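You operate a simulated robot arm through the tools that you are given. There is no shell and no other tool. Be economical: measure what you need, move in short steps, check, and stop when the job is done.

Carry out the task below with a simulated robot arm. There is one attempt and no reset: what you move stays moved.

TASK
Put the rubber bush that says "2" from the top of the grey steel bench on the grey blue-ended plate and the rubber bush that says "3" on the grey yellow-ended plate.

It is judged by the outcome, as a careful person would: the job done as asked, and still so three seconds after it is handed in. It fails if anything else is knocked over, pushed out of place, dropped, spilled or broken.

THE ROBOT
A 7-joint arm with a two-finger parallel gripper, fixed in place. Base frame: the origin is at the foot of the arm, x ahead of it, y to its left, z up; the work surface is at about z = 0. Lengths are in m, angles in rad, forces in N, time in s.
With the tool pointing down near the work surface it reaches from about 0.24 to 0.62 m from the base axis. Its first joint turns from -1.152 to 1.152 rad. Payload 2.6 kg.
Tool frame: the origin (TCP) lies between the finger pads and is the grasp point; the fingertips stand 0.03 m ahead of it; z points along the fingers, y is the line along which they close. The gripper opens to 0.094 m. The fingers are 0.028 m wide and 0.01 m thick; the gripper's body (0.05 by 0.096 m) begins 0.055 m behind the TCP.
Orientation is that of the tool frame in the base frame, as a unit quaternion [x, y, z, w]. With the fingers straight down and closing along the base's y, the tool's x points along the base's -x, its y along +y and its z along -z.

THE INTERFACE
- The arm moves only by the tool play_rows. Its argument "deltas" is a list of rows, each an object of numbers (a shift or turn left out is 0, a gripper value left out holds the last): "x", "y", "z": the shift along the tool's x, y, z in m; "twist": the turn about the tool's z in rad; "jaw": the finger opening in m, from 0 to 0.094. In form: [{"x": .., "y": .., "z": .., "twist": .., "jaw": ..}, ...]. A call has 1 to 20 rows; each row shifts and turns the commanded pose from where the row before left it, along the tool's axes as they then stand. A row lasts 0.2 s, in which the tool goes at most 0.05 m and 0.15 rad; a call with a longer step from one row to the next is refused whole, and so is a gripper value outside its range. A pose out of reach is approached as far as the arm can. The call stops where the force on the tool passes 40 N (or 10 N more than at its start, if that is more) or the arm is blocked; 0.2 s more then pass. The fingers move at their own pace (about 0.072 m/s each) and stop on an object; they squeeze with about 28 N. The grip force told is the motor's: it shows also when the fingers shut on nothing. Time passes only in rows, and 0.2 s behind the last, so rows that do not move let the fingers close. It gives the time, the measured TCP pose, the force on the tool (base axes), the opening and the grip force at its end, in the units of the frame above (readings bear some noise).
- Cameras (640 x 400 px; columns grow to the right, rows downward): "scene" is fixed at [0.0333, 0.4264, 0.5701]; the picture's right is [-0.79, -0.62, 0.00], its down [-0.35, 0.44, -0.83] and it looks along [0.51, -0.65, -0.56] (base axes); focal length 315 px, centre (320, 200). "wrist" rides on the gripper at [-0.037, 0, -0.058] in the tool frame; the picture's right is [0.00, -1.00, 0.00], its down [0.97, 0.00, -0.24] and it looks along [0.24, 0.00, 0.97] (tool axes); focal length 218 px, centre (320, 200).
- get_image(camera): a new picture of that camera. No time passes.
- measure_at(camera, pixels): there is no depth. For up to 12 entries [column, row, z] of the newest picture of that camera ("zoom" is the newest enlarged one), the place [x, y] in the base frame at which the ray of that pixel passes the height z, good to about 0.003 m, but the place of the scene camera against the robot may be out by one fixed shift of up to 0.012 m in any direction. No time passes.
- close_up(camera, box): a new picture of the part [left, top, right, bottom] of that camera's present view, enlarged. No time passes.
- finish_job(): hands the job in; it is judged then, once.

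Work in short steps. Measure before you move; look again where a grasp or a placing could have gone wrong, and mend it. You have 60 turns and 26 pictures in all, the two below and enlarged ones among them. Open the gripper and draw the arm clear of the work before you hand the job in, unless the task says otherwise; then end with one line.

The tools are called as name(argument=value, ...) on one line, values as JSON. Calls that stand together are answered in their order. play_rows: Moves the arm, as the interface text tells. Its arguments: {"type":"object","properties":{"deltas":{"type":"array"}},"required":["deltas"]} The other tools are called the same way: get_image (camera) takes a picture; measure_at (camera, pixels) gives the place at which the rays of pixels pass given heights; close_up (camera, box) takes an enlarged picture of a part of a camera's view; finish_job () hands the job in.

At the start:

```text
time: 0.0
tcp_pos: [0.4435, -0.1875, 0.2287]
orientation: [0.0, 1.0, 0.0, 0.0]
contact_force: [1.6, -0.7, 0.6]
opening: 0.0941
gripper_force: 0.0
```

scene: 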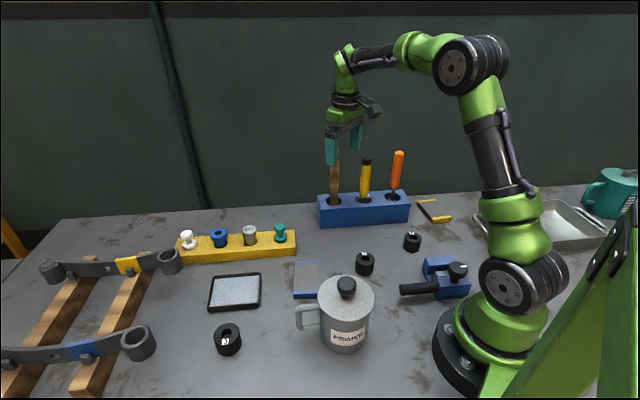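
wrist: 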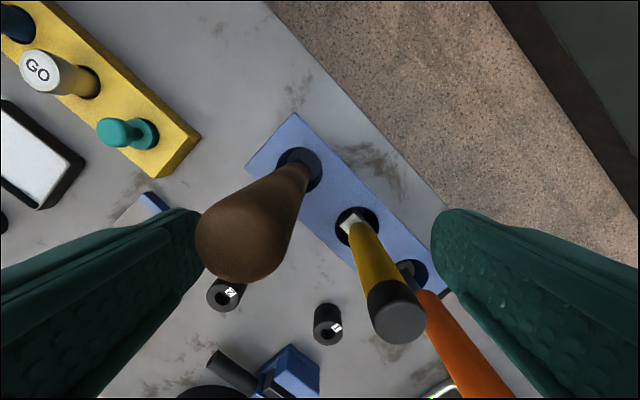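

I'll take enlarged views of the bushes and candidate plates first.

close_up(camera="scene", box=[180, 210, 340, 370])

close_up(camera="scene", box=[330, 180, 490, 310])

close_up(camera="scene", box=[0, 220, 200, 400])

close_up(camera="wrist", box=[100, 180, 480, 400])

```text
2.50 times, centred on (260, 290) of scene
```

zoom: 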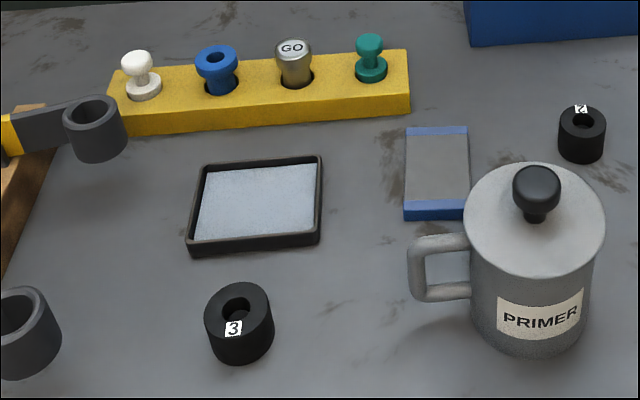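

```text
3.08 times, centred on (410, 245) of scene
```

zoom: 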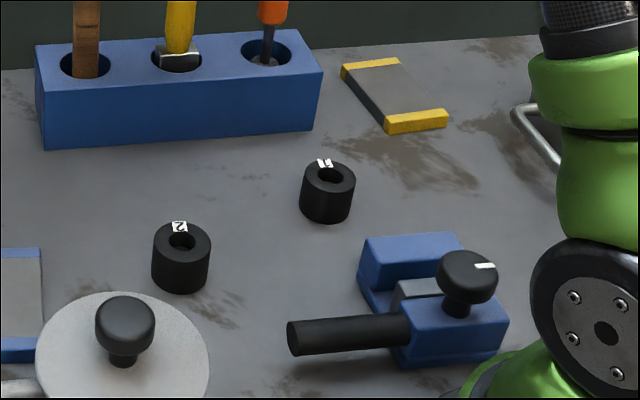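

```text
2.22 times, centred on (100, 310) of scene
```

zoom: 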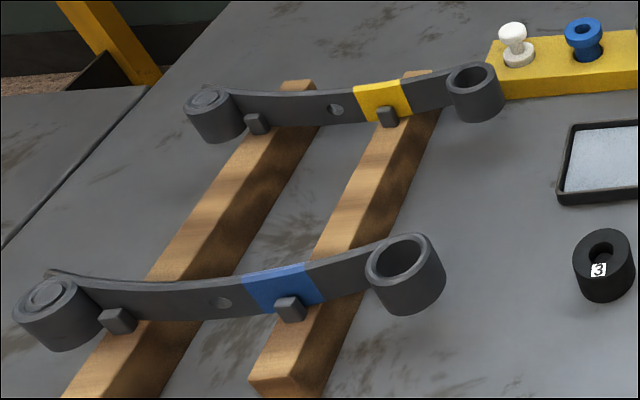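

```text
1.68 times, centred on (290, 290) of wrist
```

zoom: 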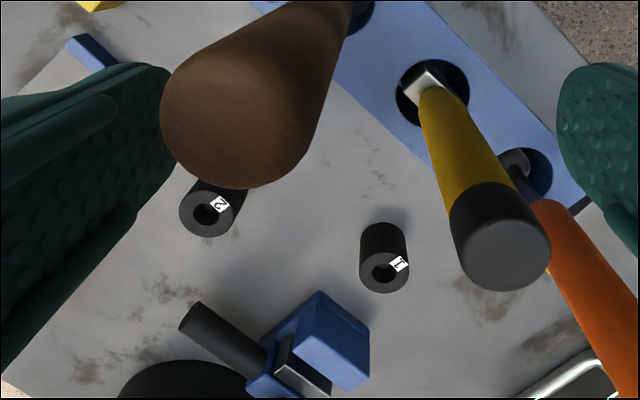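

Bush 2 is at scene (365,263), bush 3 at (228,338). The blue-ended plate is at (307,278) and the yellow-ended one at (434,210); I'll measure these and the wrist view of bush 2.

measure_at(camera="scene", pixels=[[365, 256, 0.035], [365, 273, 0.0], [228, 331, 0.035], [228, 353, 0.0], [294, 261, 0.01], [319, 261, 0.01], [293, 294, 0.01], [306.8, 278, 0.01], [416.5, 202, 0.01], [435.3, 199.5, 0.01], [451.9, 217, 0.01], [431, 221, 0.01]])

measure_at(camera="wrist", pixels=[[222, 299, 0.035], [222, 299, 0.03], [329, 332, 0.035], [329, 310, 0.0], [255, 235, 0.2], [400, 310, 0.15], [402, 315, 0.13]])

measure_at(camera="scene", pixels=[[346, 282, 0.12], [322, 290, 0.09], [375, 290, 0.09], [298, 310, 0.07], [345, 350, 0.0], [412, 233, 0.035], [412, 250, 0], [400, 290, 0.03], [318, 218, 0.0], [410, 220, 0.0]])

```text
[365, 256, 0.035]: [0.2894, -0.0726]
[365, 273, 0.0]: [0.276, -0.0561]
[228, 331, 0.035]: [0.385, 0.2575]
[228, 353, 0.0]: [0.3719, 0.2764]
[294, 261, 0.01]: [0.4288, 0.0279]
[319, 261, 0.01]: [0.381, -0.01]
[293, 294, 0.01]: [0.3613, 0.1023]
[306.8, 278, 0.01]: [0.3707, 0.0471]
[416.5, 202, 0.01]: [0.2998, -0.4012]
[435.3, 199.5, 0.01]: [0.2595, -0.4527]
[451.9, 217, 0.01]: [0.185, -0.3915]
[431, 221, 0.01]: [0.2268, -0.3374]
```

```text
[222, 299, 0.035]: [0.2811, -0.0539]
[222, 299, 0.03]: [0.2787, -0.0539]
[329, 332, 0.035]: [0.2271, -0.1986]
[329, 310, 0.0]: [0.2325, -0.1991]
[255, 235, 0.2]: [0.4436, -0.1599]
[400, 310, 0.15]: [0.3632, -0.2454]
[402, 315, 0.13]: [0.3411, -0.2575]
```

```text
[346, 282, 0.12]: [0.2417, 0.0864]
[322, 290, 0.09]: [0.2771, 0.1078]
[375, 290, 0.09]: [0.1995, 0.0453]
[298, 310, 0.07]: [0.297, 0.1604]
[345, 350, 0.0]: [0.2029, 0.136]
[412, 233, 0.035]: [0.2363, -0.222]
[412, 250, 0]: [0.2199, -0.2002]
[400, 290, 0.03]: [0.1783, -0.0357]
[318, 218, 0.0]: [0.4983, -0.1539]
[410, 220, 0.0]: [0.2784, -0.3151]
```

First up, clear of the tool handles, then over bush 2 at about (0.28, -0.056).

play_rows(deltas=[{"z": -0.04}, {"z": -0.04}, {"x": 0.033, "y": 0.026}, {"x": 0.033, "y": 0.026}, {"x": 0.033, "y": 0.026}, {"x": 0.033, "y": 0.026}, {"x": 0.031, "y": 0.026}, {"z": 0.04}, {"z": 0.04}, {"z": 0.03}, {}])

get_image(camera="wrist")

```text
time: 2.4
tcp_pos: [0.2785, -0.0563, 0.1983]
orientation: [0.0, 1.0, -0.001, -0.001]
contact_force: [0.3, -0.1, 0.1]
opening: 0.094
gripper_force: 0.0
```

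```text
19 pictures are left
```

wrist: 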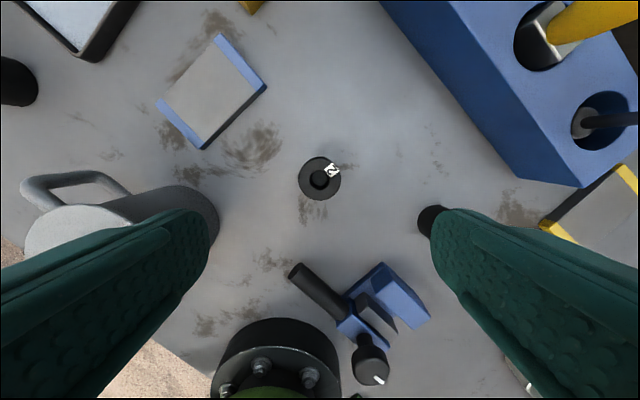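

Bush 2's top centre is at wrist (320,179), its base nearly beneath. I'll measure it, plus the mug's nearest edge and the vice handle, and the blue-ended plate's corners.

measure_at(camera="wrist", pixels=[[320, 179, 0.035], [299, 179, 0.035], [341, 179, 0.035], [219, 215, 0.0], [213, 200, 0.09], [288, 270, 0.04], [157, 104, 0.01], [220, 34, 0.01], [267, 88, 0.01], [203, 149, 0.01], [211, 90, 0.01], [320, 187, 0.0]])

close_up(camera="wrist", box=[240, 130, 400, 230])

```text
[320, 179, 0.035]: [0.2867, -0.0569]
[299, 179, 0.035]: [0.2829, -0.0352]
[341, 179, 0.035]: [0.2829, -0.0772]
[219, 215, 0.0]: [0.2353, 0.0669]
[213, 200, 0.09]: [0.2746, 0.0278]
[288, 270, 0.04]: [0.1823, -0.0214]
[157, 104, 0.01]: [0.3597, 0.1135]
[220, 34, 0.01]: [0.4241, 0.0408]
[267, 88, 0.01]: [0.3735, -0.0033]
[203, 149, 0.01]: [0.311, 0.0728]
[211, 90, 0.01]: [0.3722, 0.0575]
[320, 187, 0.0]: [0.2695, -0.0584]
```

```text
4.00 times, centred on (320, 180) of wrist
```

zoom: 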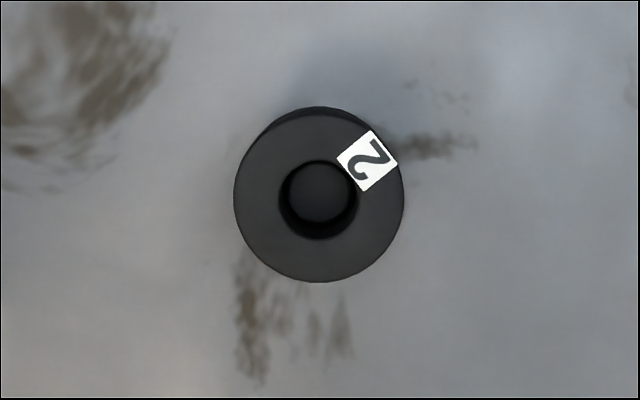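

Bush 2 centre is about (0.283, -0.057), 0.042 m across, and about 0.03 m tall. I'll partly descend and recheck.

play_rows(deltas=[{"x": -0.004, "y": -0.001, "z": 0.03}, {"z": 0.04}, {"z": 0.03}, {}])

get_image(camera="wrist")

```text
time: 3.4
tcp_pos: [0.2851, -0.0583, 0.0984]
orientation: [0.0, 1.0, 0.0, 0.0]
contact_force: [-0.9, 0.4, 0.5]
opening: 0.0939
gripper_force: 0.1
```

```text
17 pictures are left
```

wrist: 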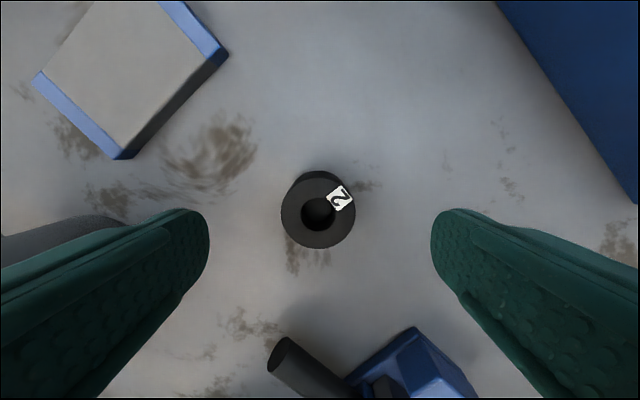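

measure_at(camera="wrist", pixels=[[318, 211, 0.03], [318, 211, 0.035], [318, 211, 0.04], [318, 171, 0.0], [281, 211, 0.035], [355, 211, 0.035]])

```text
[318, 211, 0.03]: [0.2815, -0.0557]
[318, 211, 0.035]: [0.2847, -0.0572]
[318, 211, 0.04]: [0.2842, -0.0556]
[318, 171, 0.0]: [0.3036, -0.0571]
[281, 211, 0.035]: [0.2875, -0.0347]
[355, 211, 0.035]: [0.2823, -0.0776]
```

Bush 2's centre measures (0.284, -0.057), well under the TCP. I'll descend to TCP z≈0.037 and grip.

play_rows(deltas=[{"z": 0.03}, {"z": 0.0315, "y": 0.001}, {}, {"jaw": 0.03}, {}, {}, {}])

```text
time: 5.0
tcp_pos: [0.2845, -0.0569, 0.0373]
orientation: [0.001, 1.0, -0.001, 0.0]
contact_force: [0.2, -0.7, -0.3]
opening: 0.0432
gripper_force: 28.1
```

Gripped (opening 0.043 m, 28 N). Lift and carry above the blue-ended plate, then look.

play_rows(deltas=[{"z": -0.03}, {"z": -0.04}, {"z": -0.04}, {"x": -0.03, "y": 0.035}, {"x": -0.03, "y": 0.038}, {"x": -0.024, "y": 0.04}, {}])

get_image(camera="wrist")

get_image(camera="scene")

```text
time: 6.6
tcp_pos: [0.3678, 0.0572, 0.1466]
orientation: [-0.001, 1.0, 0.0, 0.0]
contact_force: [0.1, 0.2, -0.3]
opening: 0.0433
gripper_force: 28.0
```

```text
16 pictures are left
```

wrist: 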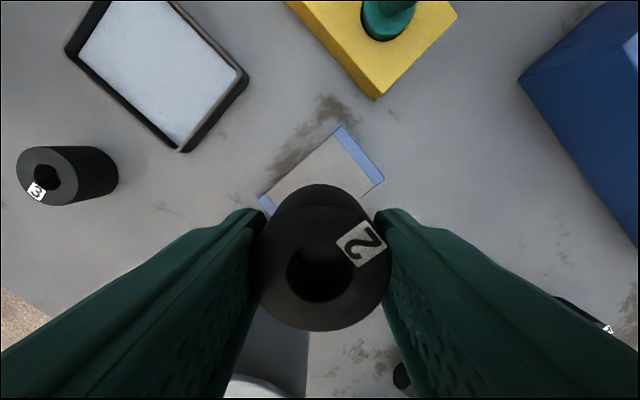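

```text
15 pictures are left
```

scene: 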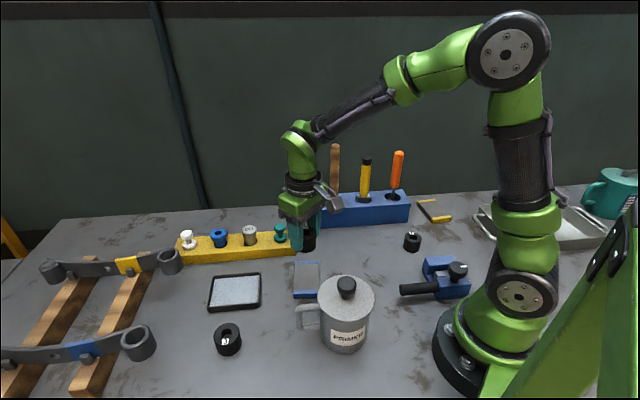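

Plate corners visible at wrist (342,126), (384,181), (258,196); measure to refine its centre.

measure_at(camera="wrist", pixels=[[342, 126, 0.01], [384, 181, 0.01], [258, 196, 0.01], [342, 126, 0.005], [258, 196, 0.005], [46, 176, 0.04], [100, 175, 0.0]])

```text
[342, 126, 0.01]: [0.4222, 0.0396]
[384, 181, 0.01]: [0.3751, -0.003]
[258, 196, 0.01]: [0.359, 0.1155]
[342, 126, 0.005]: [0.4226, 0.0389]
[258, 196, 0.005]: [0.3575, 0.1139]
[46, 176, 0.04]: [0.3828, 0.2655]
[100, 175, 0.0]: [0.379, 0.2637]
```

Plate centre is (0.367, 0.056), directly below. Descend to just above contact.

play_rows(deltas=[{"z": 0.04, "y": -0.001}, {"z": 0.04}, {"z": 0.014}, {}])

close_up(camera="scene", box=[256, 210, 376, 300])

```text
time: 7.6
tcp_pos: [0.3685, 0.0553, 0.0527]
orientation: [-0.001, 1.0, -0.001, 0.0]
contact_force: [0.4, 0.2, -1.0]
opening: 0.0429
gripper_force: 27.6
```

```text
4.44 times, centred on (316, 255) of scene
```

zoom: 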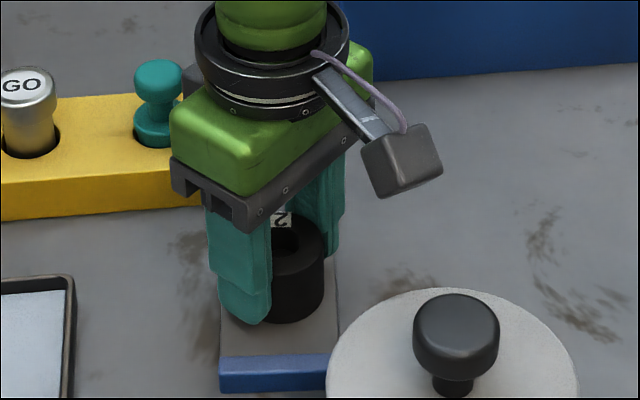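

Close above the plate; lower in 1.5 mm steps until the force shows.

play_rows(deltas=[{"z": 0.0015}, {"z": 0.0015}, {}])

play_rows(deltas=[{"z": 0.0015}, {}])

play_rows(deltas=[{"z": 0.0015}, {}])

```text
time: 8.4
tcp_pos: [0.3694, 0.055, 0.0498]
orientation: [0.001, 1.0, 0.0, 0.001]
contact_force: [-8.3, -3.6, 29.5]
opening: 0.0433
gripper_force: 28.0
```

```text
time: 9.0
tcp_pos: [0.3696, 0.0553, 0.0486]
orientation: [0.0, 1.0, 0.0, 0.001]
contact_force: [-5.5, -6.5, 28.1]
opening: 0.0433
gripper_force: 28.4
```

```text
time: 9.6
tcp_pos: [0.3691, 0.0553, 0.0469]
orientation: [0.0, 1.0, 0.0, 0.0]
contact_force: [-4.9, -6.9, 29.4]
opening: 0.043
gripper_force: 27.8
```

Contact (29 N) — the bush is seated. Open and lift straight up.

play_rows(deltas=[{"z": -0.001}, {"jaw": 0.075}, {}, {}, {"z": -0.04}, {"z": -0.04}, {"z": -0.04}, {"z": -0.03}, {}])

get_image(camera="wrist")

```text
time: 11.6
tcp_pos: [0.3695, 0.0556, 0.1982]
orientation: [0.0, 1.0, 0.0, 0.0]
contact_force: [-0.5, 0.0, 0.6]
opening: 0.075
gripper_force: 0.1
```

```text
13 pictures are left
```

wrist: 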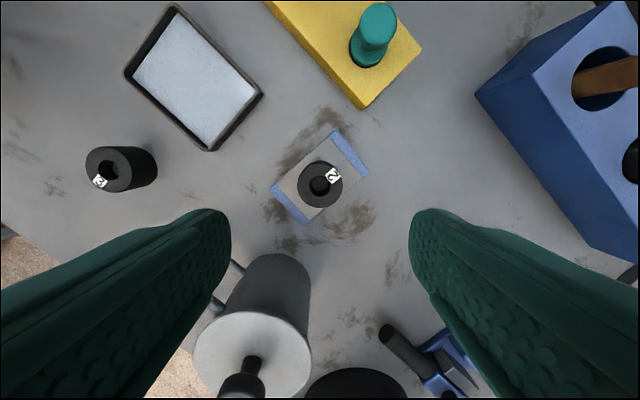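

Bush 2 sits centred on the blue-ended plate. Now move above bush 3 near (0.379, 0.262).

play_rows(deltas=[{"y": 0.04, "jaw": 0.094}, {"y": 0.04}, {"y": 0.04}, {"y": 0.04}, {"y": 0.046, "x": -0.01}, {}])

get_image(camera="wrist")

```text
time: 13.0
tcp_pos: [0.3782, 0.2624, 0.2]
orientation: [0.001, 1.0, 0.0, 0.0]
contact_force: [0.3, 0.3, -0.2]
opening: 0.0939
gripper_force: 0.0
```

```text
12 pictures are left
```

wrist: 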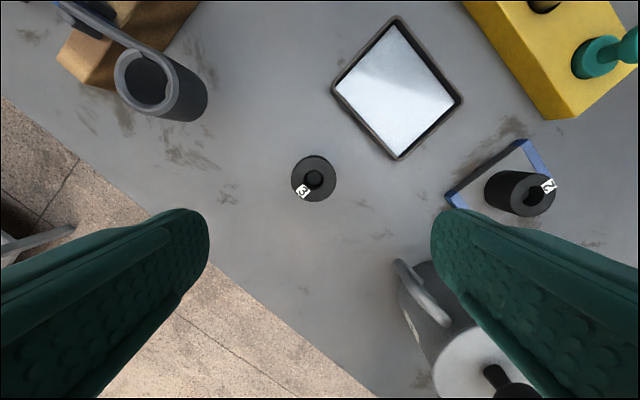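

Bush 3 is at wrist (314,179); measure it, the mug handle and the mirror tray's corner.

measure_at(camera="wrist", pixels=[[314, 179, 0.03], [314, 179, 0.035], [291, 179, 0.035], [337, 179, 0.035], [396, 262, 0.08], [396, 262, 0.03], [398, 160, 0.01], [485, 195, 0.04], [175, 118, 0.05], [205, 110, 0.0]])

```text
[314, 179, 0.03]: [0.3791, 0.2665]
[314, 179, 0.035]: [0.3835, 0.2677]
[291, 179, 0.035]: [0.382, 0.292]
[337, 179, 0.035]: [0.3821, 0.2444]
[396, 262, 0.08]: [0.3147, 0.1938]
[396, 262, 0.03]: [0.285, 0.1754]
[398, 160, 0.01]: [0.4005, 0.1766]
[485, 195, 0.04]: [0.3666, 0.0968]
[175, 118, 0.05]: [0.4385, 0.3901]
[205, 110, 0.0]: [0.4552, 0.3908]
```

All clear. Shift to (0.382, 0.267) and part-descend, then recheck.

play_rows(deltas=[{"x": -0.004, "y": 0.0045, "z": 0.03}, {"z": 0.04}, {"z": 0.03}, {}])

get_image(camera="wrist")

measure_at(camera="wrist", pixels=[[320, 211, 0.03], [320, 211, 0.035], [320, 211, 0.04]])

```text
time: 14.0
tcp_pos: [0.3817, 0.2657, 0.0975]
orientation: [0.0, 1.0, -0.001, 0.0]
contact_force: [0.2, -0.2, -0.9]
opening: 0.0939
gripper_force: 0.1
```

```text
11 pictures are left
```

wrist: 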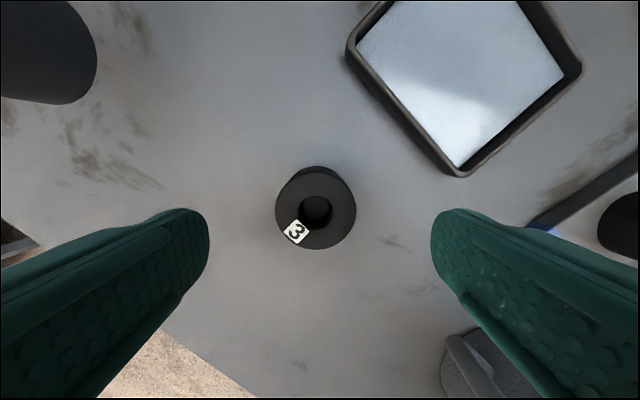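

```text
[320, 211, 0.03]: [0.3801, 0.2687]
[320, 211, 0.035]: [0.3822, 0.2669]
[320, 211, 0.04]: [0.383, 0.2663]
```

Bush 3's top centre is at (316,209), about 2.5 mm further in y. Correct, descend and grip.

play_rows(deltas=[{"z": 0.03, "y": 0.0025, "x": -0.001}, {"z": 0.0305}, {}, {"jaw": 0.03}, {}, {}, {}])

play_rows(deltas=[{"z": -0.03}, {"z": -0.04}, {"z": -0.04}, {"z": -0.04}, {"z": -0.04}, {"z": -0.04}, {}])

```text
time: 15.6
tcp_pos: [0.3835, 0.2677, 0.0377]
orientation: [0.0, 1.0, 0.0, -0.001]
contact_force: [-0.1, 1.2, 0.4]
opening: 0.0465
gripper_force: 28.2
```

```text
time: 17.2
tcp_pos: [0.3832, 0.2696, 0.2662]
orientation: [0.0, 1.0, -0.001, 0.0]
contact_force: [0.4, 0.0, -0.7]
opening: 0.0464
gripper_force: 27.9
```

Held (0.0465 m). Raise further and carry on an inside route past the mug and tool rack to above the yellow-ended plate.

play_rows(deltas=[{"z": -0.045}, {"x": 0.0147, "y": -0.0386}, {"x": 0.0147, "y": -0.0386}, {"x": 0.0147, "y": -0.0386}, {"x": 0.0147, "y": -0.0386}, {"x": 0.0147, "y": -0.0386}, {"x": 0.0147, "y": -0.0386}, {"x": 0.0147, "y": -0.0386}, {"x": 0.0037, "y": -0.039}, {"x": 0.0037, "y": -0.039}, {"x": 0.0037, "y": -0.039}, {"x": 0.0037, "y": -0.039}, {"x": 0.0037, "y": -0.039}, {"x": 0.0037, "y": -0.039}, {"x": 0.0037, "y": -0.039}, {"x": 0.0037, "y": -0.039}, {"x": 0.0037, "y": -0.039}, {"x": 0.0037, "y": -0.035}, {}])

get_image(camera="wrist")

```text
time: 21.2
tcp_pos: [0.2433, -0.3877, 0.3129]
orientation: [0.0, 1.0, 0.0, 0.0]
contact_force: [-0.2, 0.0, 0.2]
opening: 0.0461
gripper_force: 27.9
```

```text
10 pictures are left
```

wrist: 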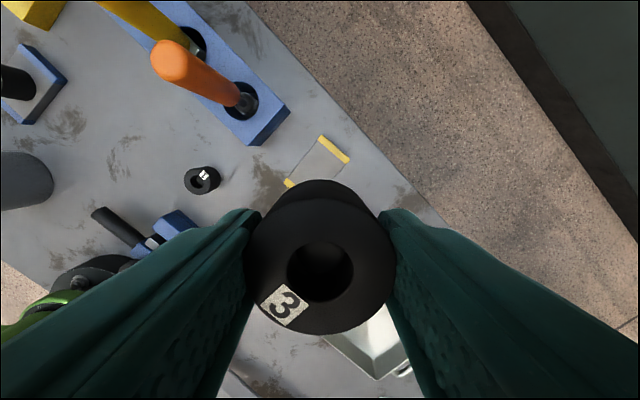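

The yellow-ended plate shows at wrist (321,135), (350,160), (285,182); measure these and the tray edge in the scene view.

measure_at(camera="wrist", pixels=[[321, 135, 0.01], [350, 160, 0.01], [285, 182, 0.01], [267, 145, 0.0], [289, 114, 0.05], [170, 60, 0.19], [322, 338, 0.03]])

get_image(camera="scene")

```text
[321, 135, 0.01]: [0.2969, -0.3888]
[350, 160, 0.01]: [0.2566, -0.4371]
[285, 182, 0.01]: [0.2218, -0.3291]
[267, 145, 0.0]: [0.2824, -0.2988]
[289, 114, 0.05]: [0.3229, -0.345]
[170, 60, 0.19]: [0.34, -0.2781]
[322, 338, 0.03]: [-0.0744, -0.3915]
```

```text
9 pictures are left
```

scene: 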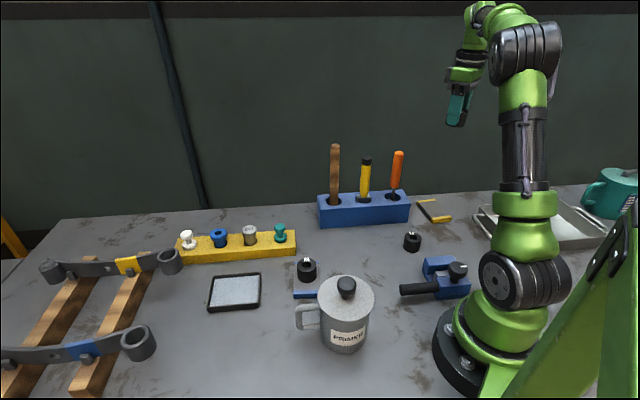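

Plate centre ≈ (0.239, -0.384); the screwdriver (top about (0.335,-0.285)) stays clear of the gripper. Descend to z≈0.12 and recheck.

play_rows(deltas=[{"x": 0.004, "y": 0.004, "z": 0.03}, {"z": 0.04}, {"z": 0.04}, {"z": 0.04}, {"z": 0.04}, {}])

get_image(camera="wrist")

close_up(camera="scene", box=[370, 140, 498, 220])

```text
time: 22.6
tcp_pos: [0.2388, -0.384, 0.1223]
orientation: [0.0, 1.0, 0.0, 0.0]
contact_force: [1.0, -0.1, -1.5]
opening: 0.0462
gripper_force: 28.4
```

```text
8 pictures are left
```

wrist: 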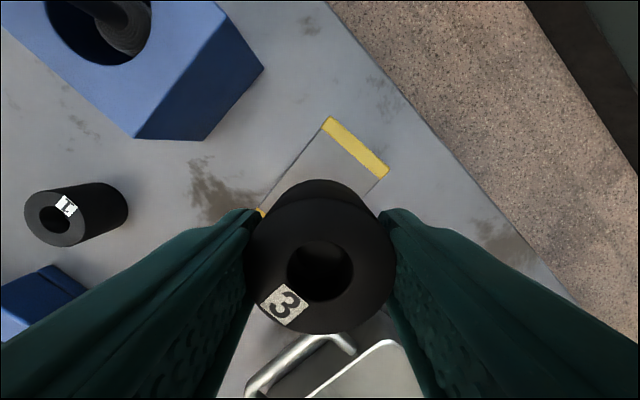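

```text
5.00 times, centred on (434, 180) of scene
```

zoom: 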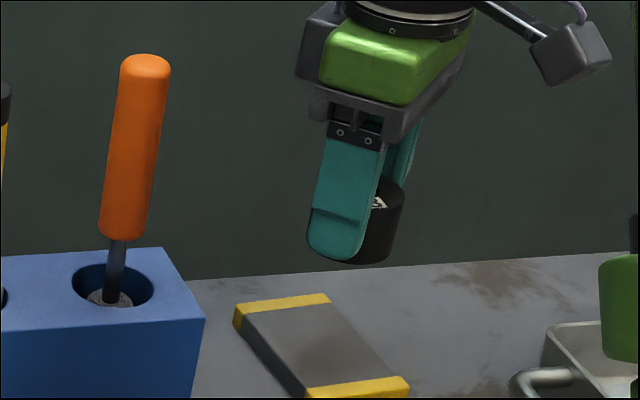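

Measure the plate corners (325,117), (388,172), (260,211) and the tray handle (350,345), (250,390).

measure_at(camera="wrist", pixels=[[325, 117, 0.011], [388, 172, 0.011], [260, 211, 0.011], [350, 345, 0.04], [305, 337, 0.04], [250, 390, 0.04]])

```text
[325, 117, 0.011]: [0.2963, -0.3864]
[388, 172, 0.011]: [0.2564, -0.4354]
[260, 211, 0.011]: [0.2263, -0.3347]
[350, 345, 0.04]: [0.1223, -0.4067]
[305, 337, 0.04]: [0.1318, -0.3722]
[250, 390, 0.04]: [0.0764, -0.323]
```

Centre (0.241, -0.385) confirmed; tray handle is 0.1 m away. Lower to near contact, then small steps.

play_rows(deltas=[{"x": -0.002, "y": -0.001, "z": 0.035}, {"z": 0.034}, {}])

play_rows(deltas=[{"z": 0.0015}, {"z": 0.0015}, {}])

```text
time: 23.4
tcp_pos: [0.2421, -0.384, 0.0526]
orientation: [0.001, 1.0, 0.0, 0.0]
contact_force: [-0.2, 0.2, -0.4]
opening: 0.0459
gripper_force: 28.2
```

```text
time: 24.2
tcp_pos: [0.241, -0.3847, 0.0513]
orientation: [0.001, 1.0, -0.001, 0.0]
contact_force: [-3.2, 4.8, 13.8]
opening: 0.0458
gripper_force: 28.7
```

Contact at 13.8 N; one more small step, then release and lift.

play_rows(deltas=[{"z": 0.001}, {}, {"jaw": 0.075}, {}, {}, {"z": -0.04}, {"z": -0.04}, {"z": -0.04}, {"z": -0.04}, {"z": -0.04}, {}])

get_image(camera="wrist")

get_image(camera="scene")

```text
time: 26.6
tcp_pos: [0.2415, -0.3849, 0.2499]
orientation: [0.0, 1.0, 0.0, 0.001]
contact_force: [0.5, -0.1, 0.2]
opening: 0.075
gripper_force: 0.0
```

```text
6 pictures are left
```

wrist: 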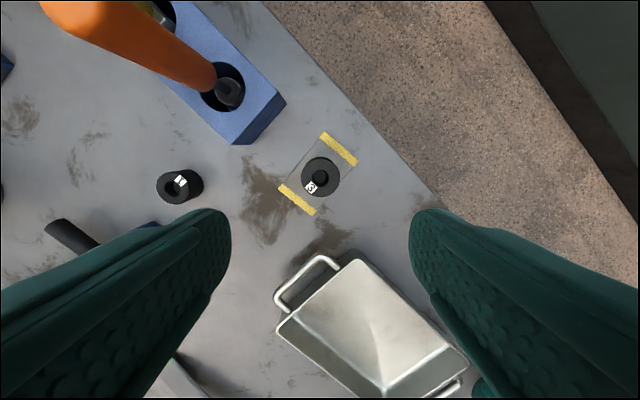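

```text
5 pictures are left
```

scene: 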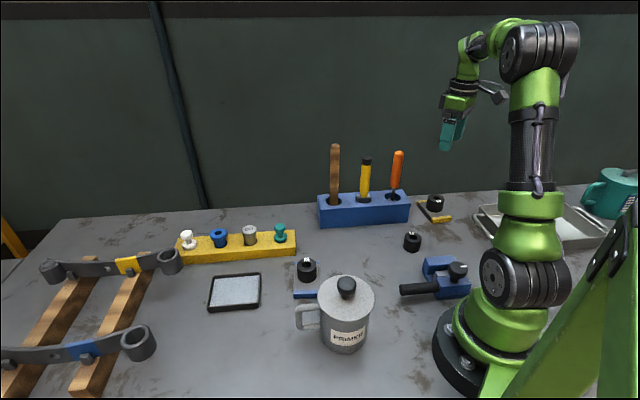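

Both bushes sit centred on their plates, nothing else has moved, and the gripper is open and clear. Handing in.

finish_job()

```text
The job is handed in.
```

Bush "2" is on the blue-ended plate and bush "3" is on the yellow-ended plate; nothing else was disturbed.
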